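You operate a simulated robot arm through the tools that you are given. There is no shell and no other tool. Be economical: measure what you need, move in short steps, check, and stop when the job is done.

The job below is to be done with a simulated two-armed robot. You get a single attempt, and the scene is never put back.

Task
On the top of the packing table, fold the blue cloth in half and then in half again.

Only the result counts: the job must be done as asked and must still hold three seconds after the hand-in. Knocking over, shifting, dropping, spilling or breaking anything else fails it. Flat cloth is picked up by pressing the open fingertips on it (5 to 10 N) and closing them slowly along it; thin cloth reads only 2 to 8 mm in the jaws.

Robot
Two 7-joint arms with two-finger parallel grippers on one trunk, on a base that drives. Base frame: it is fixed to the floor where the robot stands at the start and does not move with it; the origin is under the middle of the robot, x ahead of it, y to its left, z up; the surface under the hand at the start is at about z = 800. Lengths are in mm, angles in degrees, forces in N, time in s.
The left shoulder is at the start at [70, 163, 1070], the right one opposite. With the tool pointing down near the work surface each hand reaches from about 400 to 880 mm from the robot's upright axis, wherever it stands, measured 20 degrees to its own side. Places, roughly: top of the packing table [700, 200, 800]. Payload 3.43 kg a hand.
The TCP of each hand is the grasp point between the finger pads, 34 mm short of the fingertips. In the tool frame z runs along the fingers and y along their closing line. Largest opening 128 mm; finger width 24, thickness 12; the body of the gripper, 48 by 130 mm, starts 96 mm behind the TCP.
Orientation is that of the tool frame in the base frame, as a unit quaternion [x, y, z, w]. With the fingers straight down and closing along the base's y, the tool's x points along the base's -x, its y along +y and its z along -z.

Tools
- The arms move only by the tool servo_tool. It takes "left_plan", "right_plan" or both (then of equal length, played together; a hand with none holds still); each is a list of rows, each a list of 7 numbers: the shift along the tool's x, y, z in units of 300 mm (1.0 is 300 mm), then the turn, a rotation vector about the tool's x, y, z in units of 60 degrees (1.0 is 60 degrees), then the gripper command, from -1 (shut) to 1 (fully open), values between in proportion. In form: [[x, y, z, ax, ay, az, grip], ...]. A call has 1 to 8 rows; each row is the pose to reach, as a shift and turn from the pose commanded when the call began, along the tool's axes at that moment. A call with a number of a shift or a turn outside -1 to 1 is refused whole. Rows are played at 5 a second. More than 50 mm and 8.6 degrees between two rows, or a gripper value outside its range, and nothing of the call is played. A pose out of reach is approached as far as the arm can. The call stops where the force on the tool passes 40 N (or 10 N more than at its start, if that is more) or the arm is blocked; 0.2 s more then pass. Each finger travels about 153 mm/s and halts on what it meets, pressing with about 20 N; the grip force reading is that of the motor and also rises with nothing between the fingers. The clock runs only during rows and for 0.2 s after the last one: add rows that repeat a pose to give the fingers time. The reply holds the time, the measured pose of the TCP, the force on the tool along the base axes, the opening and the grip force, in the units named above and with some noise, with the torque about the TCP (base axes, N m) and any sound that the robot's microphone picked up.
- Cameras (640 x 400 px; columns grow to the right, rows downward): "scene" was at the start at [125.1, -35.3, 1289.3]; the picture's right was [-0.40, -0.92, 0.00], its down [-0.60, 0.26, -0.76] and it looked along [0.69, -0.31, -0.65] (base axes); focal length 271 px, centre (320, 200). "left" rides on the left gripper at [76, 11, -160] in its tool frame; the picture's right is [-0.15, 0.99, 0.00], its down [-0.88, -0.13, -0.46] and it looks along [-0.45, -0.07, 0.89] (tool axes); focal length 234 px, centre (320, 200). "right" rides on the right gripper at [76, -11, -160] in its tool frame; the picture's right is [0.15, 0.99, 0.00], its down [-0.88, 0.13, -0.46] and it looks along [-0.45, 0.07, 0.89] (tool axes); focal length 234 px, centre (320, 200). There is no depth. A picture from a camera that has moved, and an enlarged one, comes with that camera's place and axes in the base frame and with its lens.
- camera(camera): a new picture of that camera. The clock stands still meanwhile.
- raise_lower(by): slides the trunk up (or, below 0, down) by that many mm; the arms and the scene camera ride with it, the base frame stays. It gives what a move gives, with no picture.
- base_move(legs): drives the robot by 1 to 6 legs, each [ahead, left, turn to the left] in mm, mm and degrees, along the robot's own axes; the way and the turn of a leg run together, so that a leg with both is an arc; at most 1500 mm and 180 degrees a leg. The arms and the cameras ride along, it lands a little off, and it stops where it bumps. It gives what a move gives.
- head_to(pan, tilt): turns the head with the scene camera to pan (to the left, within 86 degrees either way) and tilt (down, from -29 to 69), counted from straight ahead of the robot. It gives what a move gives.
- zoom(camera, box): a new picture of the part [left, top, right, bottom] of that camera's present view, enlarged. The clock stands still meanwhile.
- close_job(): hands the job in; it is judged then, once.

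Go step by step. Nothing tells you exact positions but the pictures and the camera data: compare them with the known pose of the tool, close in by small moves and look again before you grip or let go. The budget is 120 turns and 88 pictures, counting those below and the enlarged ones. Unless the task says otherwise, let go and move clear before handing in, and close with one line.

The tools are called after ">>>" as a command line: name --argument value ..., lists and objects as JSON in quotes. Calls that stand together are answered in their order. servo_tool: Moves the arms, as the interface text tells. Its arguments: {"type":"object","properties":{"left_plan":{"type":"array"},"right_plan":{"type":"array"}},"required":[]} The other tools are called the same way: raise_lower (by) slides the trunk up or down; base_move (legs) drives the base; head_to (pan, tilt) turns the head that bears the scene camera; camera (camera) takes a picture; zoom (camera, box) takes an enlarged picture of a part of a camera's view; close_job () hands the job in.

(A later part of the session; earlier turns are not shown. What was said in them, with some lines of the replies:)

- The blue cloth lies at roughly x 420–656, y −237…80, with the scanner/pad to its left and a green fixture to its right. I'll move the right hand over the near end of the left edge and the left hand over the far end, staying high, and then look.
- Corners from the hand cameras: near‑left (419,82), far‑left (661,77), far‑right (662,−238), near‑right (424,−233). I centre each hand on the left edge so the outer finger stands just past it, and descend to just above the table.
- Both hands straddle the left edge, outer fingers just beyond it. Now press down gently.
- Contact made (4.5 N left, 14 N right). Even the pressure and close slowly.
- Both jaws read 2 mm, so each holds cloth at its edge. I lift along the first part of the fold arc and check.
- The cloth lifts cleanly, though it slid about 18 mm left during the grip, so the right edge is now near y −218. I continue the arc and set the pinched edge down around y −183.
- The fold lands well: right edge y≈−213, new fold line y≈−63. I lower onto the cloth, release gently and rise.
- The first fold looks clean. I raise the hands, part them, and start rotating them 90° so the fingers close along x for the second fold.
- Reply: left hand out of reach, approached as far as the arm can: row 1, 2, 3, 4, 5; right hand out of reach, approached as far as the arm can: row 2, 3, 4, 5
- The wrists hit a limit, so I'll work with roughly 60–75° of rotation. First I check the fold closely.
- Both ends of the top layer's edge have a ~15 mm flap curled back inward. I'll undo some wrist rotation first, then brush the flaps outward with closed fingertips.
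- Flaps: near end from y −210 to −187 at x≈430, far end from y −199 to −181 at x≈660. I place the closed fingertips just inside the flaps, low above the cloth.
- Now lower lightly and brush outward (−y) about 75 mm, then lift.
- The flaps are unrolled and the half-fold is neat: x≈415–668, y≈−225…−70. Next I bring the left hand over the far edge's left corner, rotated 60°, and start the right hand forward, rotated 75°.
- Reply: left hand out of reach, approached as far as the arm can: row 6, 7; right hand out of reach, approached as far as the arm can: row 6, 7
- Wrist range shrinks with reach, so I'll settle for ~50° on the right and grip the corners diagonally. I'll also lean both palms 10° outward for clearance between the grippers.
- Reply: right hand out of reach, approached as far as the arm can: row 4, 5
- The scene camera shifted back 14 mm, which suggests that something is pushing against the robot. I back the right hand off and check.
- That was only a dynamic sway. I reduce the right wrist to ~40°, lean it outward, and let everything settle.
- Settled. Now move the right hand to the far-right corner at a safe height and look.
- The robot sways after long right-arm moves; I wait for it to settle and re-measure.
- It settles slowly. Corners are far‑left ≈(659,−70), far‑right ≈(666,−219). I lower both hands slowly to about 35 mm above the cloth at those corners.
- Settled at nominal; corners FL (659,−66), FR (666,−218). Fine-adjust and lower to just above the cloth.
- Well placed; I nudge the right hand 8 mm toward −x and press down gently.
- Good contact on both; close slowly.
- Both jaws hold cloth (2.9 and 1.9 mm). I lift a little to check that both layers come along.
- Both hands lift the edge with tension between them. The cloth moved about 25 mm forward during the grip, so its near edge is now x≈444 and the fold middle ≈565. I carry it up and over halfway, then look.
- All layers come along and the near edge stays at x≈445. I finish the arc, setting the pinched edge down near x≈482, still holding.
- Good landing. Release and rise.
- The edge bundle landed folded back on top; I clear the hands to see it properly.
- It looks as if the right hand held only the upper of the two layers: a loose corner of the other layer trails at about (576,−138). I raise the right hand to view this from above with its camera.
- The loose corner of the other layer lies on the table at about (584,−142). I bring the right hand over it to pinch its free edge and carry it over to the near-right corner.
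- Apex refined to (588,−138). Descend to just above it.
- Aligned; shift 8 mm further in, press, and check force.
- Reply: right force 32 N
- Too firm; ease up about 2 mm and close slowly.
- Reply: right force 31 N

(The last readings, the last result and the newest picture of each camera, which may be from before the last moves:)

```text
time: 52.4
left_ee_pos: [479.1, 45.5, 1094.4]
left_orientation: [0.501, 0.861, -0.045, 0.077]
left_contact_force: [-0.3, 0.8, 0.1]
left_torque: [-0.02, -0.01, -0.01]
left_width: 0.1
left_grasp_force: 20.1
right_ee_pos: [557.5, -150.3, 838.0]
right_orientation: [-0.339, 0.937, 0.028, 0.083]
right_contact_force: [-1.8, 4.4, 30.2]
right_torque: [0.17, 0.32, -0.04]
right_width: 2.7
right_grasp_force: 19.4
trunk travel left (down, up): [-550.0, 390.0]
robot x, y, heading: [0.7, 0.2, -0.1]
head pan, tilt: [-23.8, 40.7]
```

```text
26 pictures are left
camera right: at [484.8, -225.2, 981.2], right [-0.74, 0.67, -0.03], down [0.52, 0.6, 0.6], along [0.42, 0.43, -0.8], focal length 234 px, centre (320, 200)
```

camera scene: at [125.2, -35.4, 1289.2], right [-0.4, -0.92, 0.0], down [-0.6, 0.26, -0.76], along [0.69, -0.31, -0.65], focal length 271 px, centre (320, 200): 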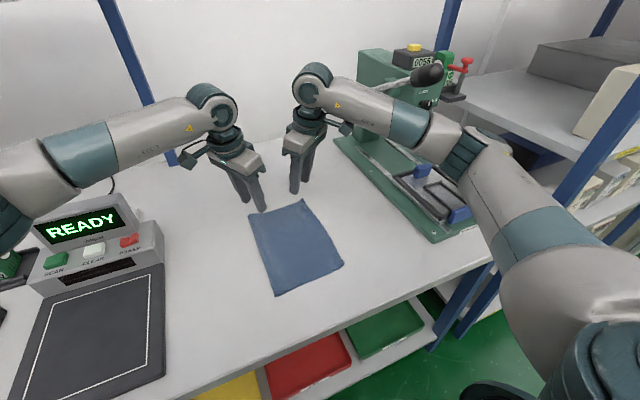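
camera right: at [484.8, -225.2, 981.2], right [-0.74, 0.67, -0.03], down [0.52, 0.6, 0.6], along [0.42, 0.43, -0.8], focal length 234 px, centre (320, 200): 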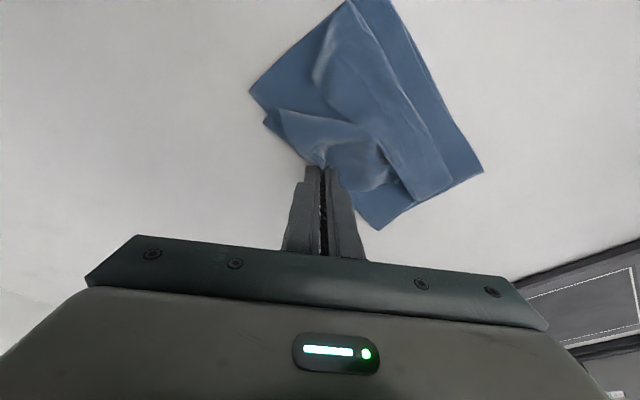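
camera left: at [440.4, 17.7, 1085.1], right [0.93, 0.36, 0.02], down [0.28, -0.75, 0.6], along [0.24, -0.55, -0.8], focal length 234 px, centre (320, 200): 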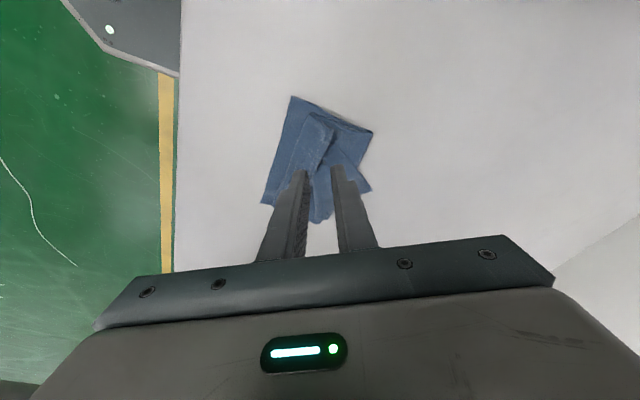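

Held (2.7 mm). Lift and carry it over toward the near-right corner, then look before lowering.

>>> servo_tool --right_plan '[[-0.017, 0, -0.099, 0, 0, 0, -1], [0.033, 0.022, -0.209, 0, 0, 0, -1], [0.129, 0.05, -0.277, 0, 0, 0, -1], [0.244, 0.073, -0.263, 0, 0, 0, -1], [0.342, 0.072, -0.213, 0, 0, 0, -1], [0.342, 0.072, -0.213, 0, 0, 0, -1]]'

>>> camera --camera "right"

>>> zoom --camera "scene" --box '[230, 170, 370, 300]'

```text
time: 53.8
left_ee_pos: [483.4, 44.5, 1093.6]
left_orientation: [0.501, 0.861, -0.045, 0.076]
left_contact_force: [0.3, -1.0, -0.4]
left_torque: [-0.01, 0.01, -0.01]
left_width: 0.0
left_grasp_force: 20.8
right_ee_pos: [459.3, -207.7, 880.6]
right_orientation: [-0.338, 0.937, 0.029, 0.081]
right_contact_force: [0.5, -0.6, -0.7]
right_torque: [-0.01, -0.03, -0.05]
right_width: 2.3
right_grasp_force: 19.8
trunk travel left (down, up): [-550.0, 390.0]
robot x, y, heading: [1.5, 0.2, 0.1]
head pan, tilt: [-23.8, 40.7]
```

```text
25 pictures are left
camera right: at [387.5, -281.5, 1025.2], right [-0.74, 0.67, -0.02], down [0.52, 0.6, 0.6], along [0.42, 0.43, -0.8], focal length 234 px, centre (320, 200)
```

right: 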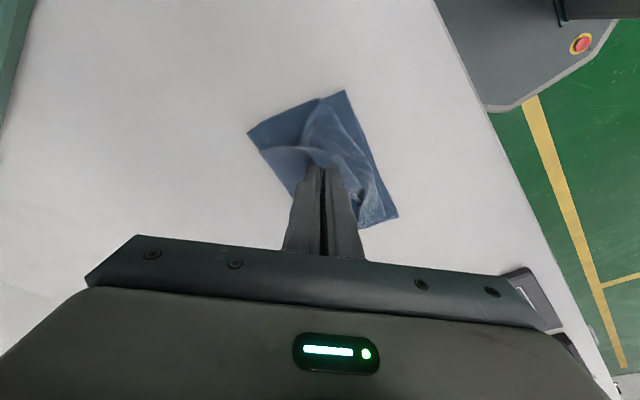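

```text
3.08 times, centred on (300, 235) of scene
camera zoom: at [125.4, -34.7, 1289.3], right [-0.4, -0.92, 0.0], down [-0.6, 0.26, -0.76], along [0.69, -0.31, -0.65], focal length 835 px, centre (382, 92)
```

zoom: 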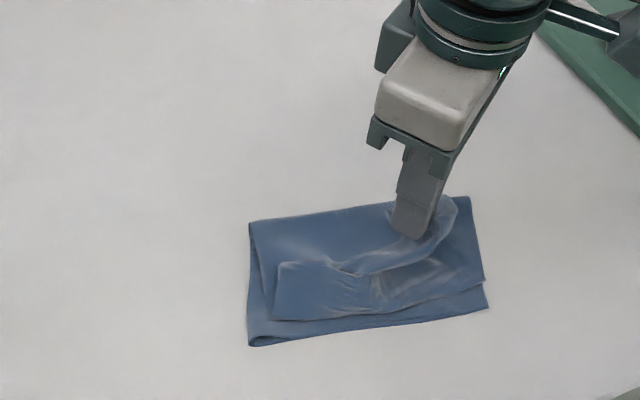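

The stack turned about 13° as it was pulled; its near-right corner is now ≈(404,−242). I bring the held corner there, lower, release, and retreat.

>>> servo_tool --right_plan '[[0.066, 0.008, -0.012, 0, 0, 0, -1], [0.132, 0.016, -0.023, 0, 0, 0, -1], [0.145, 0.016, 0.05, 0, 0, 0, -1], [0.154, 0.016, 0.101, 0, 0, 0, -1], [0.154, 0.016, 0.101, 0, 0, 0, -0.9], [0.154, 0.016, 0.101, 0, 0, 0, -0.7], [0.145, 0.016, 0.03, 0, 0, 0, -0.7], [0.12, 0.016, -0.12, 0, 0, 0, -0.7]]'

>>> servo_tool --right_plan '[[0.07, -0.085, -0.05, 0, 0, 0, -0.8], [0.14, -0.17, -0.1, 0, 0, 0, -1], [0.14, -0.17, -0.22, 0, 0, 0, -1], [0.12, -0.17, -0.35, 0, 0, 0, -1], [0.12, -0.17, -0.45, 0, 0, 0, -1], [0.12, -0.17, -0.45, 0, 0, 0, -1]]'

>>> zoom --camera "scene" --box '[250, 200, 370, 300]'

>>> camera --camera "right"

```text
time: 55.6
left_ee_pos: [481.7, 44.5, 1093.5]
left_orientation: [0.501, 0.861, -0.045, 0.076]
left_contact_force: [-0.1, 0.5, 0.4]
left_torque: [-0.03, -0.03, 0.02]
left_width: 0.1
left_grasp_force: 20.0
right_ee_pos: [423.0, -229.1, 908.4]
right_orientation: [-0.338, 0.937, 0.03, 0.081]
right_contact_force: [-0.5, -0.8, 0.3]
right_torque: [-0.03, -0.02, 0.0]
right_width: 19.1
right_grasp_force: 0.1
trunk travel left (down, up): [-550.0, 390.0]
robot x, y, heading: [-4.8, -1.2, 0.2]
head pan, tilt: [-23.8, 40.7]
```

```text
time: 57.0
left_ee_pos: [482.2, 42.8, 1093.9]
left_orientation: [0.501, 0.861, -0.044, 0.075]
left_contact_force: [-0.1, 0.0, 1.3]
left_torque: [0.0, 0.03, 0.02]
left_width: 0.0
left_grasp_force: 20.3
right_ee_pos: [411.6, -306.3, 1036.0]
right_orientation: [-0.338, 0.937, 0.031, 0.082]
right_contact_force: [-0.3, -0.1, -0.5]
right_torque: [0.01, 0.0, 0.01]
right_width: 0.1
right_grasp_force: 19.7
trunk travel left (down, up): [-550.0, 390.0]
robot x, y, heading: [1.6, 1.8, 0.0]
head pan, tilt: [-23.8, 40.7]
```

```text
4.00 times, centred on (310, 250) of scene
camera zoom: at [125.5, -35.6, 1289.2], right [-0.4, -0.92, 0.0], down [-0.6, 0.26, -0.76], along [0.69, -0.31, -0.65], focal length 1085 px, centre (360, 0)
```

zoom: 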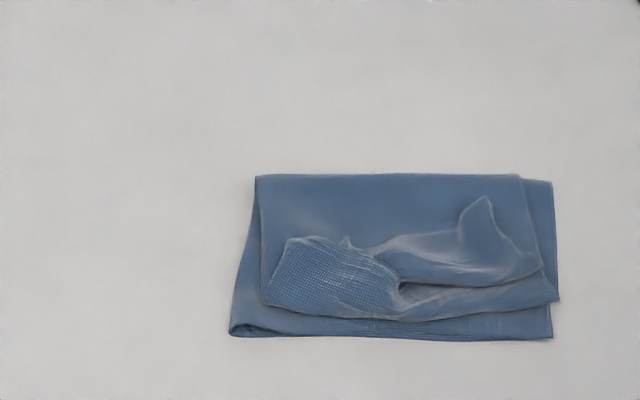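

```text
22 pictures are left
camera right: at [339.6, -381.9, 1180.4], right [-0.74, 0.67, -0.02], down [0.52, 0.6, 0.6], along [0.42, 0.43, -0.8], focal length 234 px, centre (320, 200)
```

right: 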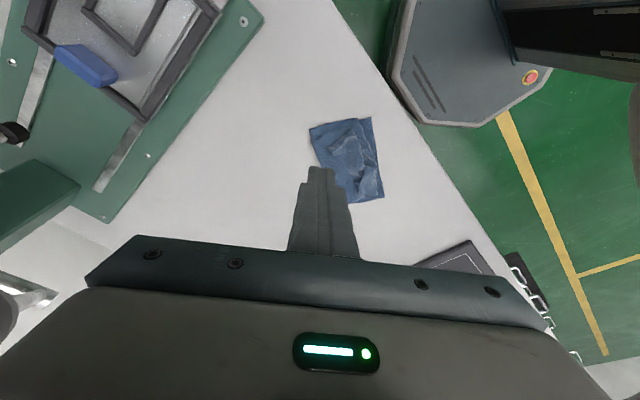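

The stack is now a proper quarter with the top edge curled back in places. I'll brush the flaps toward the near edge, starting with the right flap: approach behind its peak.

>>> servo_tool --right_plan '[[-0.03, -0.02, 0.12, 0, 0, 0, -1], [-0.06, -0.04, 0.25, 0, 0, 0, -1], [-0.088, -0.06, 0.39, 0, 0, 0, -1], [-0.088, -0.06, 0.5, 0, 0, 0, -1], [-0.085, -0.06, 0.577, 0, 0, 0, -1], [-0.073, -0.06, 0.655, 0, 0, 0, -1], [-0.073, -0.06, 0.655, 0, 0, 0, -1]]'

>>> camera --camera "right"

```text
time: 58.6
left_ee_pos: [482.5, 44.1, 1094.5]
left_orientation: [0.501, 0.861, -0.045, 0.075]
left_contact_force: [-0.1, -0.7, -0.3]
left_torque: [0.01, 0.01, 0.01]
left_width: 0.2
left_grasp_force: 20.0
right_ee_pos: [465.6, -286.1, 848.3]
right_orientation: [-0.339, 0.937, 0.031, 0.082]
right_contact_force: [-0.4, 0.2, -0.6]
right_torque: [-0.03, 0.0, 0.03]
right_width: 0.0
right_grasp_force: 20.0
trunk travel left (down, up): [-550.0, 390.0]
robot x, y, heading: [-3.0, -1.0, -0.0]
head pan, tilt: [-23.8, 40.7]
```

```text
21 pictures are left
camera right: at [394.3, -359.3, 990.8], right [-0.74, 0.67, -0.02], down [0.52, 0.6, 0.6], along [0.42, 0.43, -0.8], focal length 234 px, centre (320, 200)
```

right: 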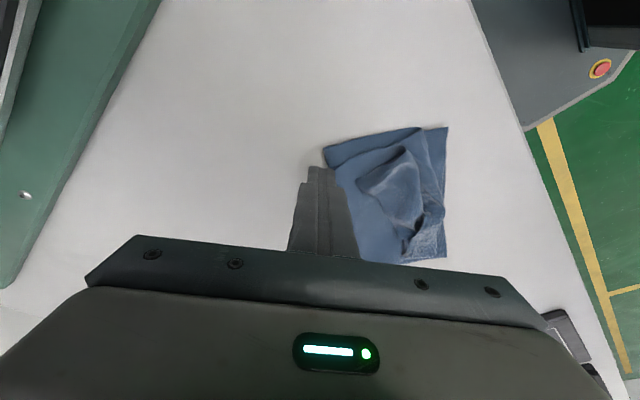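

Start slightly more central and brush toward the near edge.

>>> servo_tool --right_plan '[[-0.045, 0.023, 0.008, 0, 0, 0, -1], [-0.041, 0.023, 0.028, 0, 0, 0, -1], [-0.01, 0.1, 0.022, 0, 0, 0, -1], [0.023, 0.177, 0.016, 0, 0, 0, -1], [0.056, 0.255, 0.01, 0, 0, 0, -1], [0.087, 0.33, 0.005, 0, 0, 0, -1], [0.114, 0.393, 0.0, 0, 0, 0, -1], [0.085, 0.393, -0.15, 0, 0, 0, -1]]'

>>> camera --camera "right"

>>> zoom --camera "scene" --box '[250, 200, 370, 300]'

```text
time: 60.4
left_ee_pos: [482.5, 43.0, 1093.7]
left_orientation: [0.502, 0.86, -0.045, 0.075]
left_contact_force: [0.7, -0.3, -0.4]
left_torque: [-0.01, -0.01, 0.01]
left_width: 0.1
left_grasp_force: 19.8
right_ee_pos: [407.0, -216.8, 895.2]
right_orientation: [-0.338, 0.937, 0.03, 0.08]
right_contact_force: [0.5, 0.0, 0.3]
right_torque: [-0.01, -0.02, 0.0]
right_width: 0.1
right_grasp_force: 19.9
right hand out of reach, approached as far as the arm can: row 5, 6, 7, 8
trunk travel left (down, up): [-550.0, 390.0]
robot x, y, heading: [2.4, 2.5, 0.2]
head pan, tilt: [-23.8, 40.7]
```

```text
20 pictures are left
camera right: at [335.8, -291.3, 1039.4], right [-0.74, 0.67, -0.02], down [0.53, 0.6, 0.6], along [0.41, 0.43, -0.8], focal length 234 px, centre (320, 200)
```

right: 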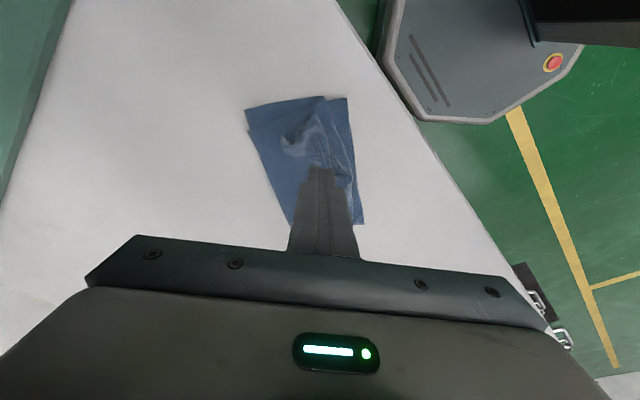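

```text
4.00 times, centred on (310, 250) of scene
camera zoom: at [124.5, -34.4, 1289.3], right [-0.4, -0.92, 0.0], down [-0.6, 0.26, -0.76], along [0.69, -0.31, -0.65], focal length 1085 px, centre (360, 0)
```

zoom: 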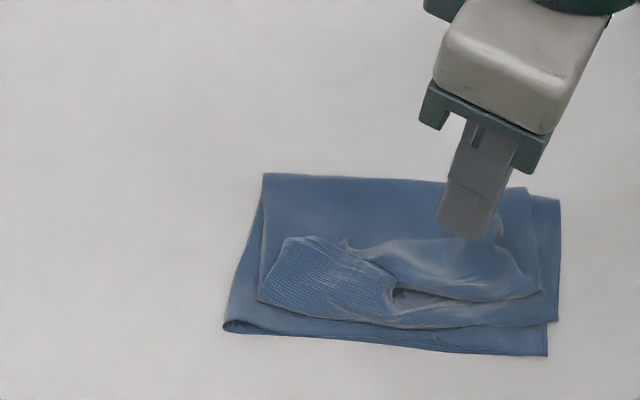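

The right hand ran into its inner reach limit. I raise it, straighten its wrist, and back the base off 150 mm for room.

>>> servo_tool --right_plan '[[-0.01, 0, -0.06, 0, 0, 0.1, -1], [-0.02, 0, -0.12, 0, 0, 0.2, -1], [-0.03, 0, -0.18, 0, 0, 0.3, -1], [-0.035, 0, -0.2, 0, 0, 0.4, -1], [-0.035, 0, -0.2, 0, 0, 0.5, -1], [-0.035, 0, -0.2, 0, 0, 0.5, -1]]'

>>> base_move --legs '[[-150, 0, 0]]'

>>> zoom --camera "scene" --box '[250, 130, 400, 260]'

```text
time: 61.8
left_ee_pos: [482.1, 44.5, 1094.5]
left_orientation: [0.501, 0.861, -0.045, 0.075]
left_contact_force: [-0.2, -0.2, 0.5]
left_torque: [-0.01, 0.0, 0.01]
left_width: 0.0
left_grasp_force: 20.2
right_ee_pos: [406.7, -216.2, 956.4]
right_orientation: [-0.084, 0.993, 0.051, 0.071]
right_contact_force: [0.5, 0.2, -0.3]
right_torque: [0.0, 0.0, 0.01]
right_width: 0.0
right_grasp_force: 20.0
trunk travel left (down, up): [-550.0, 390.0]
robot x, y, heading: [-0.4, 1.5, -0.1]
head pan, tilt: [-23.8, 40.7]
```

```text
time: 63.2
left_ee_pos: [332.2, 44.0, 1092.3]
left_orientation: [0.501, 0.861, -0.045, 0.077]
left_contact_force: [0.4, -0.5, 0.3]
left_torque: [-0.01, 0.01, 0.0]
left_width: 0.1
left_grasp_force: 19.7
right_ee_pos: [257.5, -217.8, 955.5]
right_orientation: [-0.084, 0.993, 0.05, 0.071]
right_contact_force: [-0.3, 0.0, 0.2]
right_torque: [-0.01, -0.04, -0.02]
right_width: 0.0
right_grasp_force: 19.5
trunk travel left (down, up): [-550.0, 390.0]
robot x, y, heading: [-144.6, 0.7, -0.3]
head pan, tilt: [-23.8, 40.7]
```

```text
3.08 times, centred on (325, 195) of scene
camera zoom: at [-24.9, -35.4, 1289.3], right [-0.4, -0.91, 0.0], down [-0.6, 0.26, -0.76], along [0.69, -0.31, -0.65], focal length 835 px, centre (305, 215)
```

zoom: 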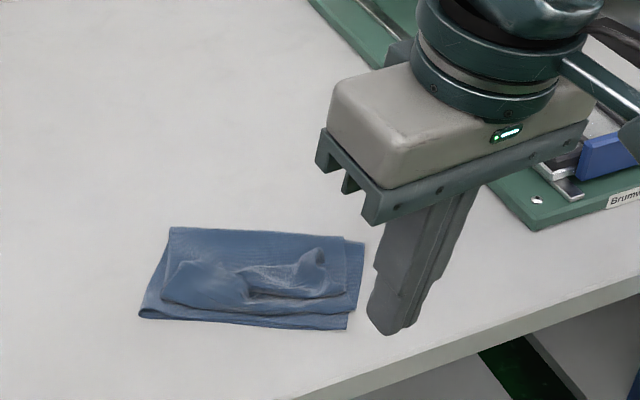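

The base is back 145 mm. I straighten the right hand, then position it behind the right flap.

>>> servo_tool --right_plan '[[0, 0, 0, 0.042, 0.071, 0, -1], [0, 0, 0, 0.083, 0.142, 0, -1], [0, 0, 0, 0.083, 0.142, 0, -1]]'

>>> servo_tool --right_plan '[[-0.12, -0.05, 0, 0, 0, 0, -1], [-0.24, -0.1, 0, 0, 0, 0, -1], [-0.36, -0.15, 0, 0, 0, 0, -1], [-0.48, -0.2, 0.08, 0, 0, 0, -1], [-0.56, -0.24, 0.18, 0, 0, 0, -1], [-0.623, -0.265, 0.28, 0, 0, 0, -1], [-0.623, -0.265, 0.33, 0, 0, 0, -1], [-0.623, -0.265, 0.33, 0, 0, 0, -1]]'

>>> camera --camera "right"

```text
time: 64.0
left_ee_pos: [334.6, 43.4, 1093.4]
left_orientation: [0.502, 0.861, -0.045, 0.074]
left_contact_force: [0.5, 0.2, -0.1]
left_torque: [0.01, 0.0, 0.01]
left_width: 0.0
left_grasp_force: 20.0
right_ee_pos: [256.9, -217.9, 955.2]
right_orientation: [-0.085, 0.996, 0.001, 0.001]
right_contact_force: [0.1, -0.1, 1.1]
right_torque: [0.0, 0.0, -0.02]
right_width: 0.0
right_grasp_force: 19.7
trunk travel left (down, up): [-550.0, 390.0]
robot x, y, heading: [-152.2, -0.2, 0.0]
head pan, tilt: [-23.8, 40.7]
```

```text
time: 65.8
left_ee_pos: [332.3, 44.5, 1093.7]
left_orientation: [0.501, 0.861, -0.045, 0.075]
left_contact_force: [0.0, -0.6, -0.6]
left_torque: [-0.01, -0.01, 0.05]
left_width: 0.0
left_grasp_force: 19.9
right_ee_pos: [455.2, -264.0, 856.0]
right_orientation: [-0.085, 0.996, 0.0, 0.001]
right_contact_force: [0.6, 0.3, -0.6]
right_torque: [-0.01, 0.02, 0.0]
right_width: 0.3
right_grasp_force: 20.2
trunk travel left (down, up): [-550.0, 390.0]
robot x, y, heading: [-148.2, 2.3, 0.2]
head pan, tilt: [-23.8, 40.7]
```

```text
17 pictures are left
camera right: at [382.3, -288.0, 1015.5], right [-0.31, 0.95, 0.0], down [0.85, 0.28, 0.46], along [0.43, 0.14, -0.89], focal length 234 px, centre (320, 200)
```

right: 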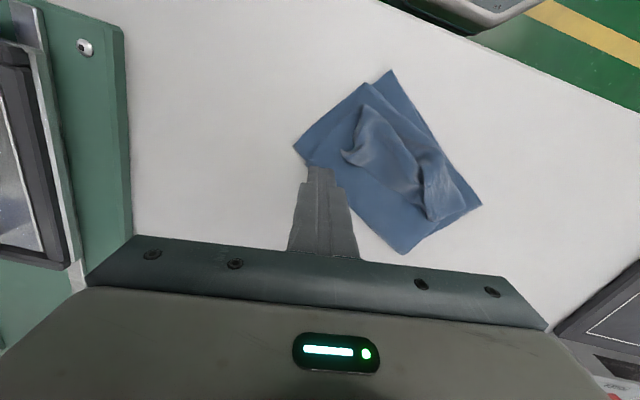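

Well aligned behind the right flap; brush toward the near edge.

>>> servo_tool --right_plan '[[0, 0, 0.053, 0, 0, 0, -1], [0.057, 0.046, 0.053, 0, 0, 0, -1], [0.114, 0.092, 0.053, 0, 0, 0, -1], [0.171, 0.138, 0.053, 0, 0, 0, -1], [0.228, 0.184, 0.053, 0, 0, 0, -1], [0.285, 0.23, 0.053, 0, 0, 0, -1], [0.305, 0.247, 0.045, 0, 0, 0, -1], [0.305, 0.247, -0.08, 0, 0, 0, -1]]'

>>> camera --camera "right"

```text
time: 67.6
left_ee_pos: [333.2, 43.9, 1093.7]
left_orientation: [0.502, 0.861, -0.045, 0.075]
left_contact_force: [0.0, 0.3, -0.8]
left_torque: [-0.04, 0.0, -0.03]
left_width: 0.0
left_grasp_force: 20.3
right_ee_pos: [350.8, -205.6, 881.9]
right_orientation: [-0.085, 0.996, 0.0, 0.001]
right_contact_force: [0.0, 0.9, -0.2]
right_torque: [0.0, -0.02, 0.0]
right_width: 0.1
right_grasp_force: 20.0
trunk travel left (down, up): [-550.0, 390.0]
robot x, y, heading: [-145.5, 3.5, -0.1]
head pan, tilt: [-23.8, 40.7]
```

```text
16 pictures are left
camera right: at [279.1, -229.9, 1040.9], right [-0.31, 0.95, 0.0], down [0.84, 0.28, 0.46], along [0.43, 0.14, -0.89], focal length 234 px, centre (320, 200)
```

right: 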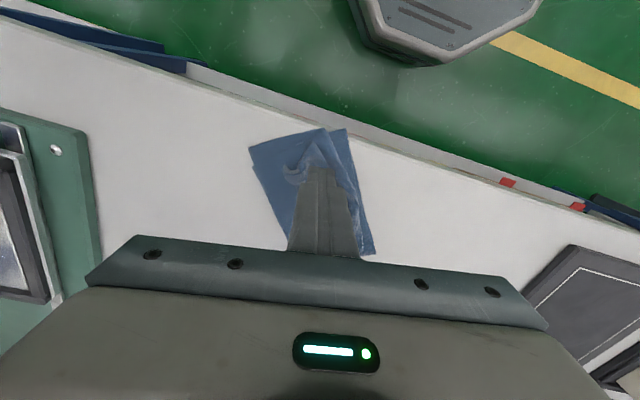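

The stack slid and turned and its near-right corner is now at about (313,−193), close to the table edge. First I press with widely opened fingertips and slide the whole stack forward, away from the edge.

>>> servo_tool --right_plan '[[-0.06, -0.003, -0.03, 0, 0, 0, -0.5], [-0.12, -0.006, -0.03, 0, 0, 0, 0.1], [-0.178, -0.01, 0, 0, 0, 0, 0.56], [-0.178, -0.01, 0.08, 0, 0, 0, 0.56], [-0.178, -0.01, 0.125, 0, 0, 0, 0.56], [-0.178, -0.01, 0.14, 0, 0, 0, 0.56], [-0.178, -0.01, 0.145, 0, 0, 0, 0.56], [-0.178, -0.01, 0.145, 0, 0, 0, 0.56]]'

```text
time: 69.4
left_ee_pos: [333.2, 45.0, 1094.2]
left_orientation: [0.501, 0.861, -0.044, 0.076]
left_contact_force: [0.5, -0.2, 0.2]
left_torque: [0.02, 0.03, 0.0]
left_width: 0.0
left_grasp_force: 20.1
right_ee_pos: [405.5, -200.7, 836.4]
right_orientation: [-0.085, 0.996, 0.001, 0.001]
right_contact_force: [-0.1, 0.1, 0.6]
right_torque: [-0.01, -0.03, 0.02]
right_width: 99.8
right_grasp_force: 0.0
trunk travel left (down, up): [-550.0, 390.0]
robot x, y, heading: [-146.2, 3.1, 0.2]
head pan, tilt: [-23.8, 40.7]
```

>>> servo_tool --right_plan '[[0, 0, 0.006, 0, 0, 0, 0.56], [0, 0, 0.01, 0, 0, 0, 0.56], [0, 0, 0.01, 0, 0, 0, 0.56]]'

>>> camera --camera "right"

```text
time: 70.2
left_ee_pos: [331.3, 43.6, 1094.4]
left_orientation: [0.501, 0.861, -0.044, 0.076]
left_contact_force: [-0.3, 0.1, -0.6]
left_torque: [0.0, 0.03, -0.02]
left_width: 0.0
left_grasp_force: 20.3
right_ee_pos: [405.1, -199.7, 836.6]
right_orientation: [-0.085, 0.996, 0.002, 0.002]
right_contact_force: [-0.4, -1.2, 15.6]
right_torque: [0.75, 0.16, -0.02]
right_width: 99.1
right_grasp_force: 0.1
trunk travel left (down, up): [-550.0, 390.0]
robot x, y, heading: [-147.5, 0.6, -0.3]
head pan, tilt: [-23.8, 40.7]
```

```text
15 pictures are left
camera right: at [331.5, -224.3, 995.5], right [-0.31, 0.95, 0.0], down [0.84, 0.28, 0.46], along [0.44, 0.14, -0.89], focal length 234 px, centre (320, 200)
```

right: 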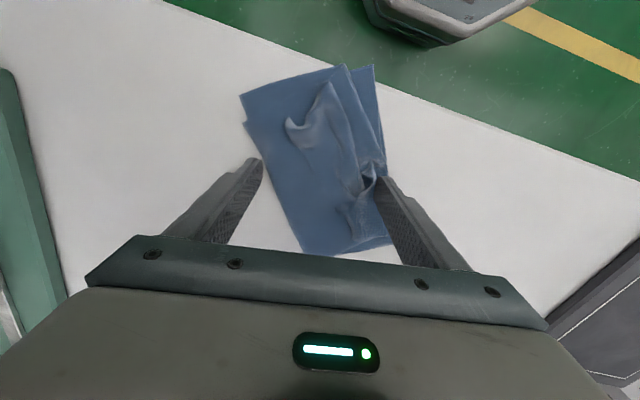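

Fingers are too wide; lift, narrow to ~55 mm, press again and drag forward.

>>> servo_tool --right_plan '[[0, 0, -0.06, 0, 0, 0, 0.4], [0, 0, -0.06, 0, 0, 0, 0.0], [0, 0.01, -0.06, 0, 0, 0, -0.15], [0, 0.01, -0.02, 0, 0, 0, -0.15], [0, 0.01, 0.0, 0, 0, 0, -0.15], [0, 0.01, 0.0, 0, 0, 0, -0.15]]'

```text
time: 71.6
left_ee_pos: [331.2, 44.1, 1095.8]
left_orientation: [0.501, 0.861, -0.044, 0.076]
left_contact_force: [-0.3, -0.2, -0.7]
left_torque: [0.0, -0.02, 0.0]
left_width: 0.0
left_grasp_force: 19.6
right_ee_pos: [405.6, -196.4, 837.1]
right_orientation: [-0.085, 0.996, 0.0, 0.004]
right_contact_force: [2.7, -1.5, 23.2]
right_torque: [-0.45, -0.07, 0.07]
right_width: 54.7
right_grasp_force: 0.5
trunk travel left (down, up): [-550.0, 390.0]
robot x, y, heading: [-148.7, -1.4, 0.0]
head pan, tilt: [-23.8, 40.7]
```

>>> servo_tool --right_plan '[[-0.04, -0.007, -0.002, 0, 0, 0, -0.15], [-0.09, -0.015, -0.002, 0, 0, 0, -0.15], [-0.15, -0.026, -0.002, 0, 0, 0, -0.15], [-0.21, -0.036, -0.002, 0, 0, 0, -0.15], [-0.27, -0.046, -0.002, 0, 0, 0, -0.15], [-0.329, -0.056, -0.002, 0, 0, 0, -0.15], [-0.329, -0.056, -0.1, 0, 0, 0, -0.15], [-0.329, -0.056, -0.25, 0, 0, 0, -0.15]]'

>>> camera --camera "right"

```text
time: 73.4
left_ee_pos: [333.0, 44.0, 1092.0]
left_orientation: [0.501, 0.861, -0.044, 0.076]
left_contact_force: [0.7, 0.1, -0.1]
left_torque: [-0.01, 0.01, 0.0]
left_width: 0.0
left_grasp_force: 20.2
right_ee_pos: [503.7, -197.4, 909.4]
right_orientation: [-0.084, 0.996, 0.0, 0.001]
right_contact_force: [-0.3, 0.3, 0.6]
right_torque: [0.01, -0.03, 0.0]
right_width: 54.6
right_grasp_force: 0.0
trunk travel left (down, up): [-550.0, 390.0]
robot x, y, heading: [-152.2, -1.0, -0.2]
head pan, tilt: [-23.8, 40.7]
```

```text
14 pictures are left
camera right: at [431.3, -221.4, 1069.3], right [-0.31, 0.95, 0.0], down [0.85, 0.28, 0.46], along [0.43, 0.14, -0.89], focal length 234 px, centre (320, 200)
```

right: 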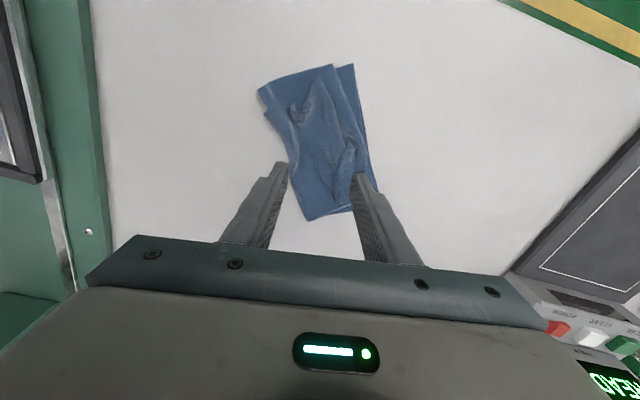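

The stack is safely back on the table. I'll now pinch the standing flap at about (460,−243) and carry it to the near-right corner rather than brushing. Rotate the wrist to match the stack and move above it.

>>> servo_tool --right_plan '[[0, 0, 0, 0, 0, -0.13, -0.3], [0, 0, 0, 0, 0, -0.26, -0.3], [0, 0, 0, 0, 0, -0.39, -0.3], [0, 0, 0, 0, 0, -0.39, -0.3]]'

>>> servo_tool --right_plan '[[0.07, -0.015, 0, 0, 0, 0, -0.3], [0.14, -0.03, 0.05, 0, 0, 0, -0.3], [0.208, -0.046, 0.11, 0, 0, 0, -0.3], [0.208, -0.046, 0.16, 0, 0, 0, -0.3], [0.208, -0.046, 0.18, 0, 0, 0, -0.3], [0.208, -0.046, 0.18, 0, 0, 0, -0.3]]'

>>> camera --camera "right"

```text
time: 74.4
left_ee_pos: [332.7, 43.9, 1093.1]
left_orientation: [0.501, 0.861, -0.044, 0.075]
left_contact_force: [0.5, 0.0, 0.3]
left_torque: [-0.01, 0.02, 0.01]
left_width: 0.3
left_grasp_force: 20.0
right_ee_pos: [504.8, -197.2, 909.8]
right_orientation: [-0.286, 0.958, 0.0, 0.001]
right_contact_force: [-0.7, -0.1, -0.1]
right_torque: [0.02, -0.01, -0.01]
right_width: 44.6
right_grasp_force: 0.2
trunk travel left (down, up): [-550.0, 390.0]
robot x, y, heading: [-148.3, 0.0, -0.0]
head pan, tilt: [-23.8, 40.7]
```

```text
time: 75.8
left_ee_pos: [332.1, 43.9, 1093.8]
left_orientation: [0.502, 0.861, -0.046, 0.076]
left_contact_force: [1.1, 0.1, -0.3]
left_torque: [-0.01, 0.0, -0.01]
left_width: 0.0
left_grasp_force: 20.4
right_ee_pos: [460.5, -243.4, 855.9]
right_orientation: [-0.285, 0.959, 0.0, 0.001]
right_contact_force: [0.6, 0.3, -0.4]
right_torque: [0.0, 0.02, 0.0]
right_width: 44.8
right_grasp_force: 0.0
trunk travel left (down, up): [-550.0, 390.0]
robot x, y, heading: [-150.6, 2.0, 0.1]
head pan, tilt: [-23.8, 40.7]
```

```text
13 pictures are left
camera right: at [402.8, -294.1, 1015.1], right [-0.66, 0.75, 0.0], down [0.67, 0.59, 0.46], along [0.34, 0.3, -0.89], focal length 234 px, centre (320, 200)
```

right: 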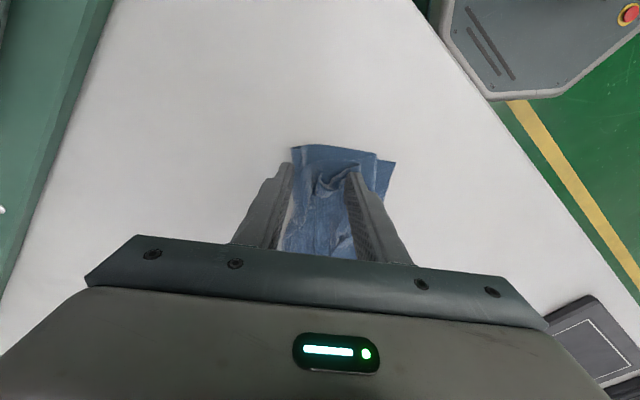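

The curled flap is between the fingers. Lower to ~6 mm above the table and close on it.

>>> servo_tool --right_plan '[[0, 0.015, 0.03, 0, 0, 0, -0.35], [0, 0.015, 0.05, 0, 0, 0, -0.45], [0, 0.015, 0.052, 0, 0, 0, -0.6], [0, 0.015, 0.052, 0, 0, 0, -0.75], [0, 0.015, 0.052, 0, 0, 0, -0.9], [0, 0.015, 0.052, 0, 0, 0, -1], [0, 0.015, 0.052, 0, 0, 0, -1]]'

```text
time: 77.4
left_ee_pos: [332.7, 42.8, 1093.8]
left_orientation: [0.501, 0.861, -0.045, 0.076]
left_contact_force: [0.2, 0.2, 0.0]
left_torque: [-0.03, 0.01, -0.01]
left_width: 0.2
left_grasp_force: 20.1
right_ee_pos: [457.8, -239.6, 839.8]
right_orientation: [-0.285, 0.959, 0.0, 0.0]
right_contact_force: [-0.6, -0.2, 1.0]
right_torque: [0.01, -0.01, 0.0]
right_width: 2.4
right_grasp_force: 20.3
trunk travel left (down, up): [-550.0, 390.0]
robot x, y, heading: [-147.5, 1.8, -0.1]
head pan, tilt: [-23.8, 40.7]
```

Caught it (2.4 mm). Lift and carry 45 mm toward the near edge, then look.

>>> servo_tool --right_plan '[[0, 0, -0.06, 0, 0, 0, -1], [0, 0.03, -0.12, 0, 0, 0, -1], [0, 0.08, -0.14, 0, 0, 0, -1], [0, 0.13, -0.13, 0, 0, 0, -1], [0, 0.16, -0.11, 0, 0, 0, -1], [0, 0.16, -0.11, 0, 0, 0, -1]]'

>>> zoom --camera "right" --box '[220, 110, 440, 260]'

>>> zoom --camera "scene" --box '[260, 140, 380, 240]'

```text
time: 78.8
left_ee_pos: [333.1, 43.8, 1094.0]
left_orientation: [0.5, 0.861, -0.045, 0.075]
left_contact_force: [-0.3, 0.4, -0.1]
left_torque: [0.01, -0.02, 0.01]
left_width: 0.0
left_grasp_force: 19.9
right_ee_pos: [431.4, -198.5, 873.0]
right_orientation: [-0.285, 0.959, 0.0, 0.001]
right_contact_force: [-0.4, -0.1, -0.3]
right_torque: [-0.03, 0.01, -0.01]
right_width: 2.1
right_grasp_force: 20.2
trunk travel left (down, up): [-550.0, 390.0]
robot x, y, heading: [-149.0, 1.3, 0.0]
head pan, tilt: [-23.8, 40.7]
```

```text
2.67 times, centred on (330, 185) of right
camera zoom: at [373.7, -249.8, 1032.7], right [-0.66, 0.75, 0.0], down [0.67, 0.59, 0.46], along [0.34, 0.3, -0.89], focal length 624 px, centre (293, 240)
```

zoom: 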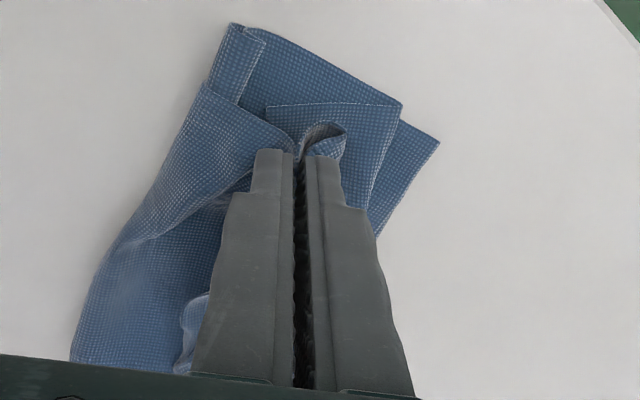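

```text
4.00 times, centred on (320, 190) of scene
camera zoom: at [-24.1, -35.4, 1289.3], right [-0.4, -0.91, 0.0], down [-0.6, 0.26, -0.76], along [0.69, -0.31, -0.65], focal length 1085 px, centre (320, 240)
```

zoom: 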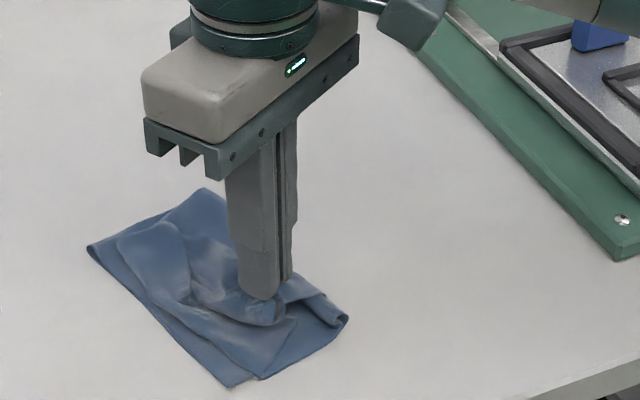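

The flap comes over nicely. Set it down near the edge, release and rise straight up.

>>> servo_tool --right_plan '[[0, 0.03, 0.03, 0, 0, 0, -1], [0, 0.03, 0.08, 0, 0, 0, -1], [0, 0.03, 0.105, 0, 0, 0, -1], [0, 0.03, 0.105, 0, 0, 0, -0.9], [0, 0.03, 0.105, 0, 0, 0, -0.75], [0, 0.03, 0.04, 0, 0, 0, -0.75], [0, 0.03, -0.1, 0, 0, 0, -0.75], [0, -0.1, -0.2, 0, 0, 0, -0.75]]'

>>> camera --camera "right"

>>> zoom --camera "scene" --box '[260, 140, 380, 240]'

```text
time: 80.6
left_ee_pos: [332.8, 43.3, 1094.0]
left_orientation: [0.5, 0.861, -0.043, 0.074]
left_contact_force: [0.4, 0.1, -0.5]
left_torque: [0.05, 0.02, -0.02]
left_width: 0.0
left_grasp_force: 19.8
right_ee_pos: [448.3, -226.7, 932.9]
right_orientation: [-0.285, 0.959, 0.001, 0.001]
right_contact_force: [0.4, 0.2, -0.2]
right_torque: [0.01, 0.02, 0.0]
right_width: 16.2
right_grasp_force: 0.0
trunk travel left (down, up): [-550.0, 390.0]
robot x, y, heading: [-147.6, -1.1, 0.2]
head pan, tilt: [-23.8, 40.7]
```

```text
10 pictures are left
camera right: at [390.2, -277.2, 1091.5], right [-0.66, 0.75, 0.0], down [0.67, 0.59, 0.46], along [0.34, 0.3, -0.89], focal length 234 px, centre (320, 200)
```

right: 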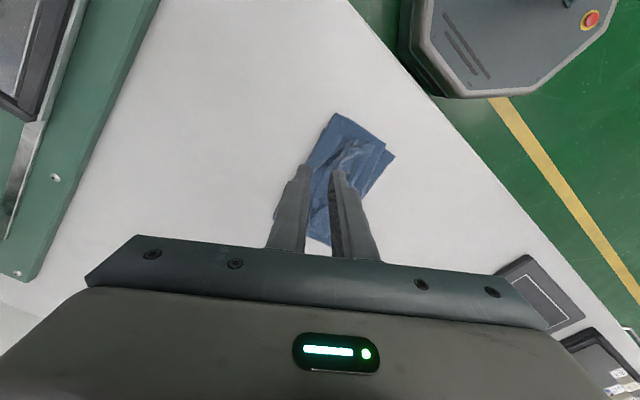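

```text
4.00 times, centred on (320, 190) of scene
camera zoom: at [-24.1, -36.8, 1289.1], right [-0.4, -0.91, 0.0], down [-0.6, 0.26, -0.76], along [0.69, -0.31, -0.65], focal length 1085 px, centre (320, 240)
```

zoom: 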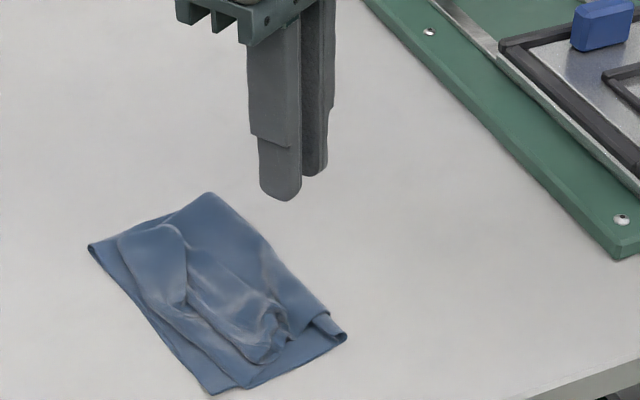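

Now the stack lies with its open edge on the +y side (NR ≈(391,−154), NL ≈(550,−121), fold side y≈−216…−246). The left flap's free edge is near (520,−178), so I re-aim the right hand and pinch that flap the same way.

>>> servo_tool --right_plan '[[0, 0, 0, 0, 0, 0.12, -0.5], [0, 0, 0, 0, 0, 0.24, -0.37], [0, 0, 0, 0, 0, 0.36, -0.37], [0, 0, 0, 0, 0, 0.36, -0.37]]'

>>> servo_tool --right_plan '[[-0.09, 0.044, 0, 0, 0, 0, -0.37], [-0.18, 0.088, 0.05, 0, 0, 0, -0.37], [-0.272, 0.132, 0.12, 0, 0, 0, -0.37], [-0.272, 0.132, 0.2, 0, 0, 0, -0.37], [-0.272, 0.132, 0.255, 0, 0, 0, -0.37], [-0.272, 0.132, 0.255, 0, 0, 0, -0.37]]'

>>> zoom --camera "right" --box '[200, 60, 440, 240]'

```text
time: 81.6
left_ee_pos: [333.4, 43.2, 1094.5]
left_orientation: [0.501, 0.861, -0.045, 0.075]
left_contact_force: [0.5, -0.8, 0.3]
left_torque: [0.0, 0.02, -0.02]
left_width: 0.1
left_grasp_force: 20.0
right_ee_pos: [448.5, -224.4, 932.1]
right_orientation: [-0.1, 0.995, 0.001, 0.001]
right_contact_force: [-0.5, 0.4, -0.2]
right_torque: [0.0, 0.01, 0.0]
right_width: 40.2
right_grasp_force: 0.0
trunk travel left (down, up): [-550.0, 390.0]
robot x, y, heading: [-147.6, -0.2, -0.2]
head pan, tilt: [-23.8, 40.7]
```

```text
time: 83.0
left_ee_pos: [332.3, 43.3, 1093.3]
left_orientation: [0.502, 0.861, -0.045, 0.076]
left_contact_force: [-0.4, -0.1, 0.2]
left_torque: [0.02, 0.02, 0.02]
left_width: 0.2
left_grasp_force: 19.4
right_ee_pos: [519.3, -167.8, 856.6]
right_orientation: [-0.101, 0.995, 0.001, 0.001]
right_contact_force: [0.8, -0.3, -0.5]
right_torque: [0.02, 0.02, 0.02]
right_width: 40.3
right_grasp_force: 0.1
trunk travel left (down, up): [-550.0, 390.0]
robot x, y, heading: [-146.5, 0.6, -0.1]
head pan, tilt: [-23.8, 40.7]
```

```text
2.22 times, centred on (320, 150) of right
camera zoom: at [448.0, -194.9, 1015.7], right [-0.34, 0.94, 0.0], down [0.84, 0.3, 0.46], along [0.43, 0.16, -0.89], focal length 520 px, centre (320, 311)
```

zoom: 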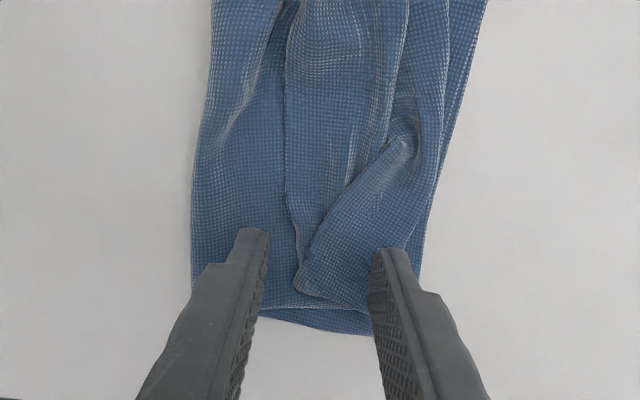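

I can see the flap clearly now: its free edge is between the fingers. Lower to ~4 mm and close.

>>> servo_tool --right_plan '[[0, 0, 0.03, 0, 0, 0, -0.37], [0, 0, 0.055, 0, 0, 0, -0.37], [0, 0, 0.063, 0, 0, 0, -0.45], [0, 0, 0.063, 0, 0, 0, -0.58], [0, 0, 0.063, 0, 0, 0, -0.7], [0, 0, 0.063, 0, 0, 0, -0.82], [0, 0, 0.063, 0, 0, 0, -1], [0, 0, 0.063, 0, 0, 0, -1]]'

```text
time: 84.8
left_ee_pos: [333.0, 43.8, 1093.1]
left_orientation: [0.501, 0.861, -0.045, 0.076]
left_contact_force: [-0.3, 0.5, 0.3]
left_torque: [0.03, 0.02, 0.01]
left_width: 0.2
left_grasp_force: 20.1
right_ee_pos: [520.3, -168.7, 837.2]
right_orientation: [-0.1, 0.995, 0.001, 0.002]
right_contact_force: [0.2, 0.4, 3.4]
right_torque: [0.05, -0.04, 0.02]
right_width: 2.4
right_grasp_force: 20.1
trunk travel left (down, up): [-550.0, 390.0]
robot x, y, heading: [-145.3, -0.1, -0.1]
head pan, tilt: [-23.8, 40.7]
```

Held. Lift and carry toward the open edge, then check.

>>> servo_tool --right_plan '[[0, 0, -0.06, 0, 0, 0, -1], [0, 0.02, -0.11, 0, 0, 0, -1], [0, 0.07, -0.13, 0, 0, 0, -1], [0, 0.11, -0.12, 0, 0, 0, -1], [0, 0.14, -0.1, 0, 0, 0, -1], [0, 0.14, -0.1, 0, 0, 0, -1]]'

>>> zoom --camera "right" --box '[200, 60, 440, 240]'

```text
time: 86.2
left_ee_pos: [333.7, 42.7, 1093.7]
left_orientation: [0.501, 0.861, -0.045, 0.075]
left_contact_force: [0.5, -0.3, 0.0]
left_torque: [0.03, -0.01, 0.01]
left_width: 0.2
left_grasp_force: 20.1
right_ee_pos: [511.4, -127.7, 866.4]
right_orientation: [-0.101, 0.995, 0.001, 0.001]
right_contact_force: [0.1, -0.8, -0.8]
right_torque: [0.0, 0.04, 0.03]
right_width: 2.4
right_grasp_force: 20.2
trunk travel left (down, up): [-550.0, 390.0]
robot x, y, heading: [-147.6, -0.8, 0.1]
head pan, tilt: [-23.8, 40.7]
```

```text
2.22 times, centred on (320, 150) of right
camera zoom: at [439.0, -154.0, 1027.0], right [-0.34, 0.94, 0.0], down [0.84, 0.3, 0.46], along [0.43, 0.16, -0.89], focal length 520 px, centre (320, 311)
```

zoom: 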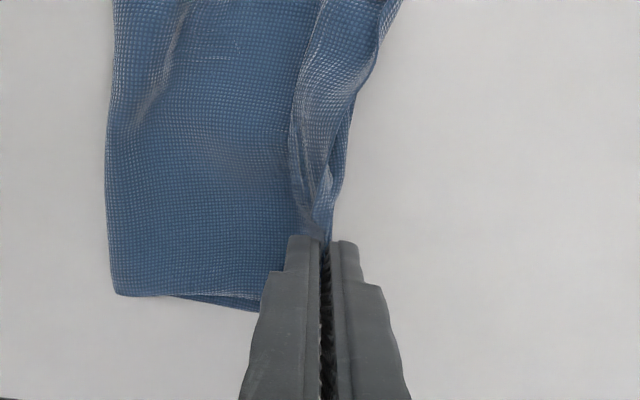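

The flap is over at the open edge. Lower, release slightly, push outward with the inner finger so the edge lies flat outward, then rise.

>>> servo_tool --right_plan '[[0, 0.01, 0.05, 0, 0, 0, -1], [0, 0.01, 0.088, 0, 0, 0, -1], [0, 0.01, 0.088, 0, 0, 0, -0.88], [0, 0.01, 0.086, 0, 0, 0, -0.8], [0, 0.05, 0.08, 0, 0, 0, -0.8], [0, 0.11, 0.08, 0, 0, 0, -0.8], [0, 0.13, -0.05, 0, 0, 0, -0.8], [0, 0.13, -0.2, 0, 0, 0, -0.8]]'

>>> camera --camera "right"

>>> zoom --camera "scene" --box '[250, 140, 370, 240]'

```text
time: 88.0
left_ee_pos: [332.7, 44.0, 1093.6]
left_orientation: [0.5, 0.861, -0.044, 0.077]
left_contact_force: [-0.4, 0.0, -0.6]
left_torque: [0.0, -0.02, 0.0]
left_width: 0.1
left_grasp_force: 20.1
right_ee_pos: [503.7, -90.2, 928.8]
right_orientation: [-0.1, 0.995, 0.002, 0.001]
right_contact_force: [-1.1, 0.7, 0.5]
right_torque: [-0.06, -0.01, -0.01]
right_width: 12.6
right_grasp_force: 0.0
trunk travel left (down, up): [-550.0, 390.0]
robot x, y, heading: [-147.6, 3.0, 0.0]
head pan, tilt: [-23.8, 40.7]
```

```text
6 pictures are left
camera right: at [430.8, -115.8, 1087.8], right [-0.34, 0.94, 0.0], down [0.84, 0.3, 0.46], along [0.43, 0.16, -0.89], focal length 234 px, centre (320, 200)
```

right: 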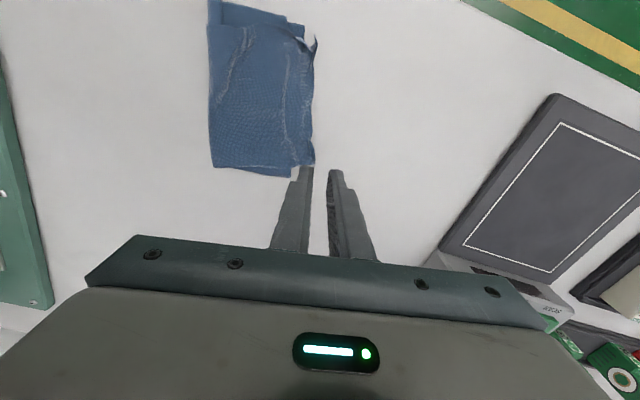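

```text
4.00 times, centred on (310, 190) of scene
camera zoom: at [-24.7, -35.0, 1289.3], right [-0.4, -0.91, 0.0], down [-0.6, 0.26, -0.76], along [0.69, -0.31, -0.65], focal length 1085 px, centre (360, 240)
```

zoom: 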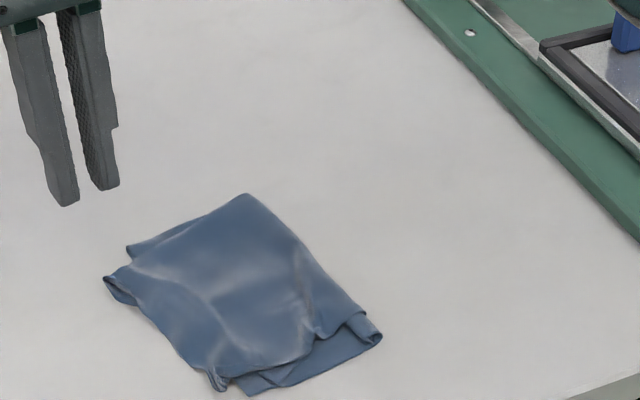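

The cloth is now a compact quarter with the top edge unrolled and lying just over the open edge. I move the right hand clear and take a final close look.

>>> servo_tool --right_plan '[[0.03, 0, -0.1, 0, 0, 0, -0.8], [0.1, 0, -0.2, 0, 0, 0, -0.8], [0.2, 0, -0.3, 0, 0, 0, -0.8], [0.28, 0, -0.35, 0, 0, 0, -0.8], [0.28, 0, -0.35, 0, 0, 0, -0.8]]'

>>> zoom --camera "scene" --box '[265, 180, 355, 245]'

>>> camera --camera "right"

```text
time: 89.2
left_ee_pos: [333.6, 44.2, 1092.4]
left_orientation: [0.501, 0.861, -0.044, 0.075]
left_contact_force: [0.6, -0.3, -0.5]
left_torque: [-0.01, 0.02, -0.01]
left_width: 0.0
left_grasp_force: 20.2
right_ee_pos: [420.9, -107.0, 1031.6]
right_orientation: [-0.101, 0.995, 0.0, 0.002]
right_contact_force: [1.5, 1.8, 0.2]
right_torque: [0.02, 0.0, 0.0]
right_width: 13.1
right_grasp_force: 0.0
trunk travel left (down, up): [-550.0, 390.0]
robot x, y, heading: [-150.4, 0.5, 0.1]
head pan, tilt: [-23.8, 40.7]
```

```text
6.15 times, centred on (310, 212) of scene
camera zoom: at [-23.6, -35.2, 1289.2], right [-0.4, -0.91, 0.0], down [-0.6, 0.26, -0.76], along [0.69, -0.31, -0.65], focal length 1670 px, centre (382, 123)
```

zoom: 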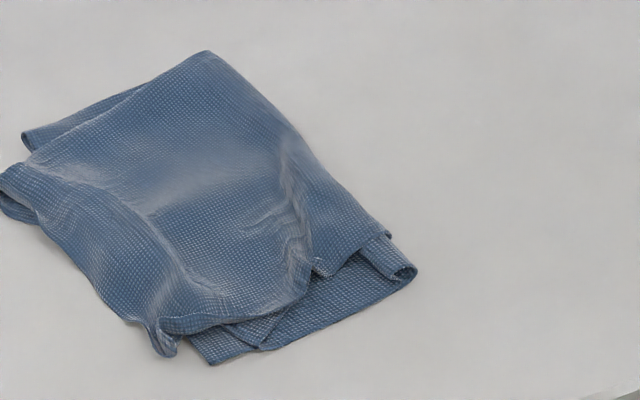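

```text
3 pictures are left
camera right: at [348.7, -133.1, 1191.7], right [-0.34, 0.94, 0.0], down [0.84, 0.3, 0.46], along [0.43, 0.16, -0.89], focal length 234 px, centre (320, 200)
```

right: 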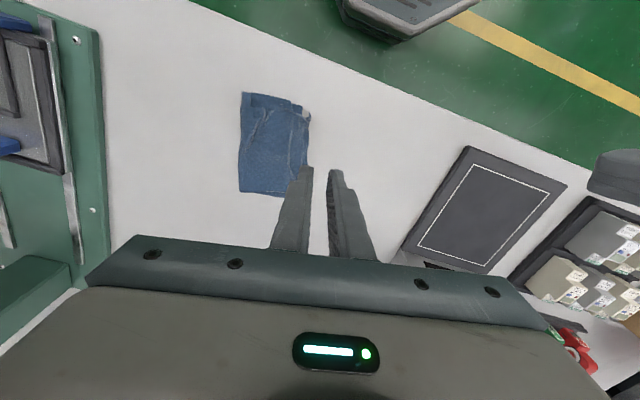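

The fold holds but is slightly puffy, so I press it down vertically at two spots, without dragging, to flatten it.

>>> servo_tool --right_plan '[[-0.03, -0.06, 0.1, 0, 0, 0, -0.5], [-0.06, -0.12, 0.22, 0, 0, 0, -0.2], [-0.1, -0.18, 0.34, 0, 0, 0, -0.2], [-0.118, -0.221, 0.46, 0, 0, 0, -0.2], [-0.118, -0.221, 0.57, 0, 0, 0, -0.2], [-0.118, -0.221, 0.64, 0, 0, 0, -0.2], [-0.118, -0.221, 0.64, 0, 0, 0, -0.2], [-0.118, -0.221, 0.55, 0, 0, 0, -0.2]]'

>>> servo_tool --right_plan '[[0.06, -0.04, -0.06, 0, 0, 0, -0.2], [0.128, -0.077, -0.06, 0, 0, 0, -0.2], [0.128, -0.077, 0.04, 0, 0, 0, -0.2], [0.128, -0.077, 0.09, 0, 0, 0, -0.2], [0.128, -0.077, 0.09, 0, 0, 0, -0.2], [0.128, -0.077, -0.05, 0, 0, 0, -0.2], [0.128, -0.077, -0.2, 0, 0, 0, -0.2], [0.128, -0.077, -0.36, 0, 0, 0, -0.2]]'

>>> zoom --camera "scene" --box '[255, 160, 365, 250]'

```text
time: 91.0
left_ee_pos: [332.7, 44.4, 1093.8]
left_orientation: [0.502, 0.861, -0.044, 0.077]
left_contact_force: [-0.7, 0.2, 0.3]
left_torque: [-0.01, -0.04, 0.02]
left_width: 0.2
left_grasp_force: 20.0
right_ee_pos: [469.1, -163.6, 868.7]
right_orientation: [-0.1, 0.995, 0.001, 0.001]
right_contact_force: [-0.6, 0.2, -0.8]
right_torque: [-0.04, 0.0, 0.02]
right_width: 51.2
right_grasp_force: 0.0
trunk travel left (down, up): [-550.0, 390.0]
robot x, y, heading: [-149.4, -0.5, 0.2]
head pan, tilt: [-23.8, 40.7]
```

```text
time: 92.8
left_ee_pos: [331.8, 43.3, 1092.8]
left_orientation: [0.502, 0.861, -0.044, 0.075]
left_contact_force: [0.5, -0.7, -1.1]
left_torque: [0.01, 0.0, -0.01]
left_width: 0.1
left_grasp_force: 20.3
right_ee_pos: [437.5, -194.2, 977.0]
right_orientation: [-0.1, 0.995, 0.001, 0.001]
right_contact_force: [-0.9, -0.2, -0.6]
right_torque: [-0.01, 0.0, 0.01]
right_width: 51.1
right_grasp_force: 0.0
trunk travel left (down, up): [-550.0, 390.0]
robot x, y, heading: [-146.3, 2.3, -0.1]
head pan, tilt: [-23.8, 40.7]
```

```text
4.44 times, centred on (310, 205) of scene
camera zoom: at [-24.8, -34.6, 1289.3], right [-0.4, -0.91, 0.0], down [-0.6, 0.26, -0.76], along [0.69, -0.31, -0.65], focal length 1206 px, centre (364, 178)
```

zoom: 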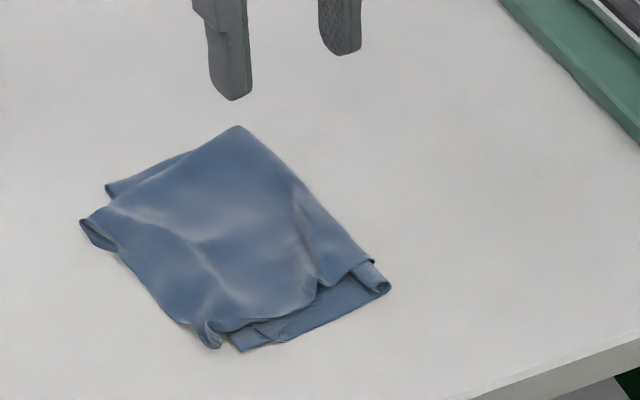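

The cloth is folded into a compact quarter on the table, nothing else has moved, and both hands are clear. I hand in.

>>> close_job

```text
The job is handed in.
```

I folded the blue cloth in half and then in half again on the packing table, let go, moved both hands clear and handed it in. The fold isn't neat: the top layers sit an estimated 15–20 mm off the ones below, and the cloth ended up turned from where it started.
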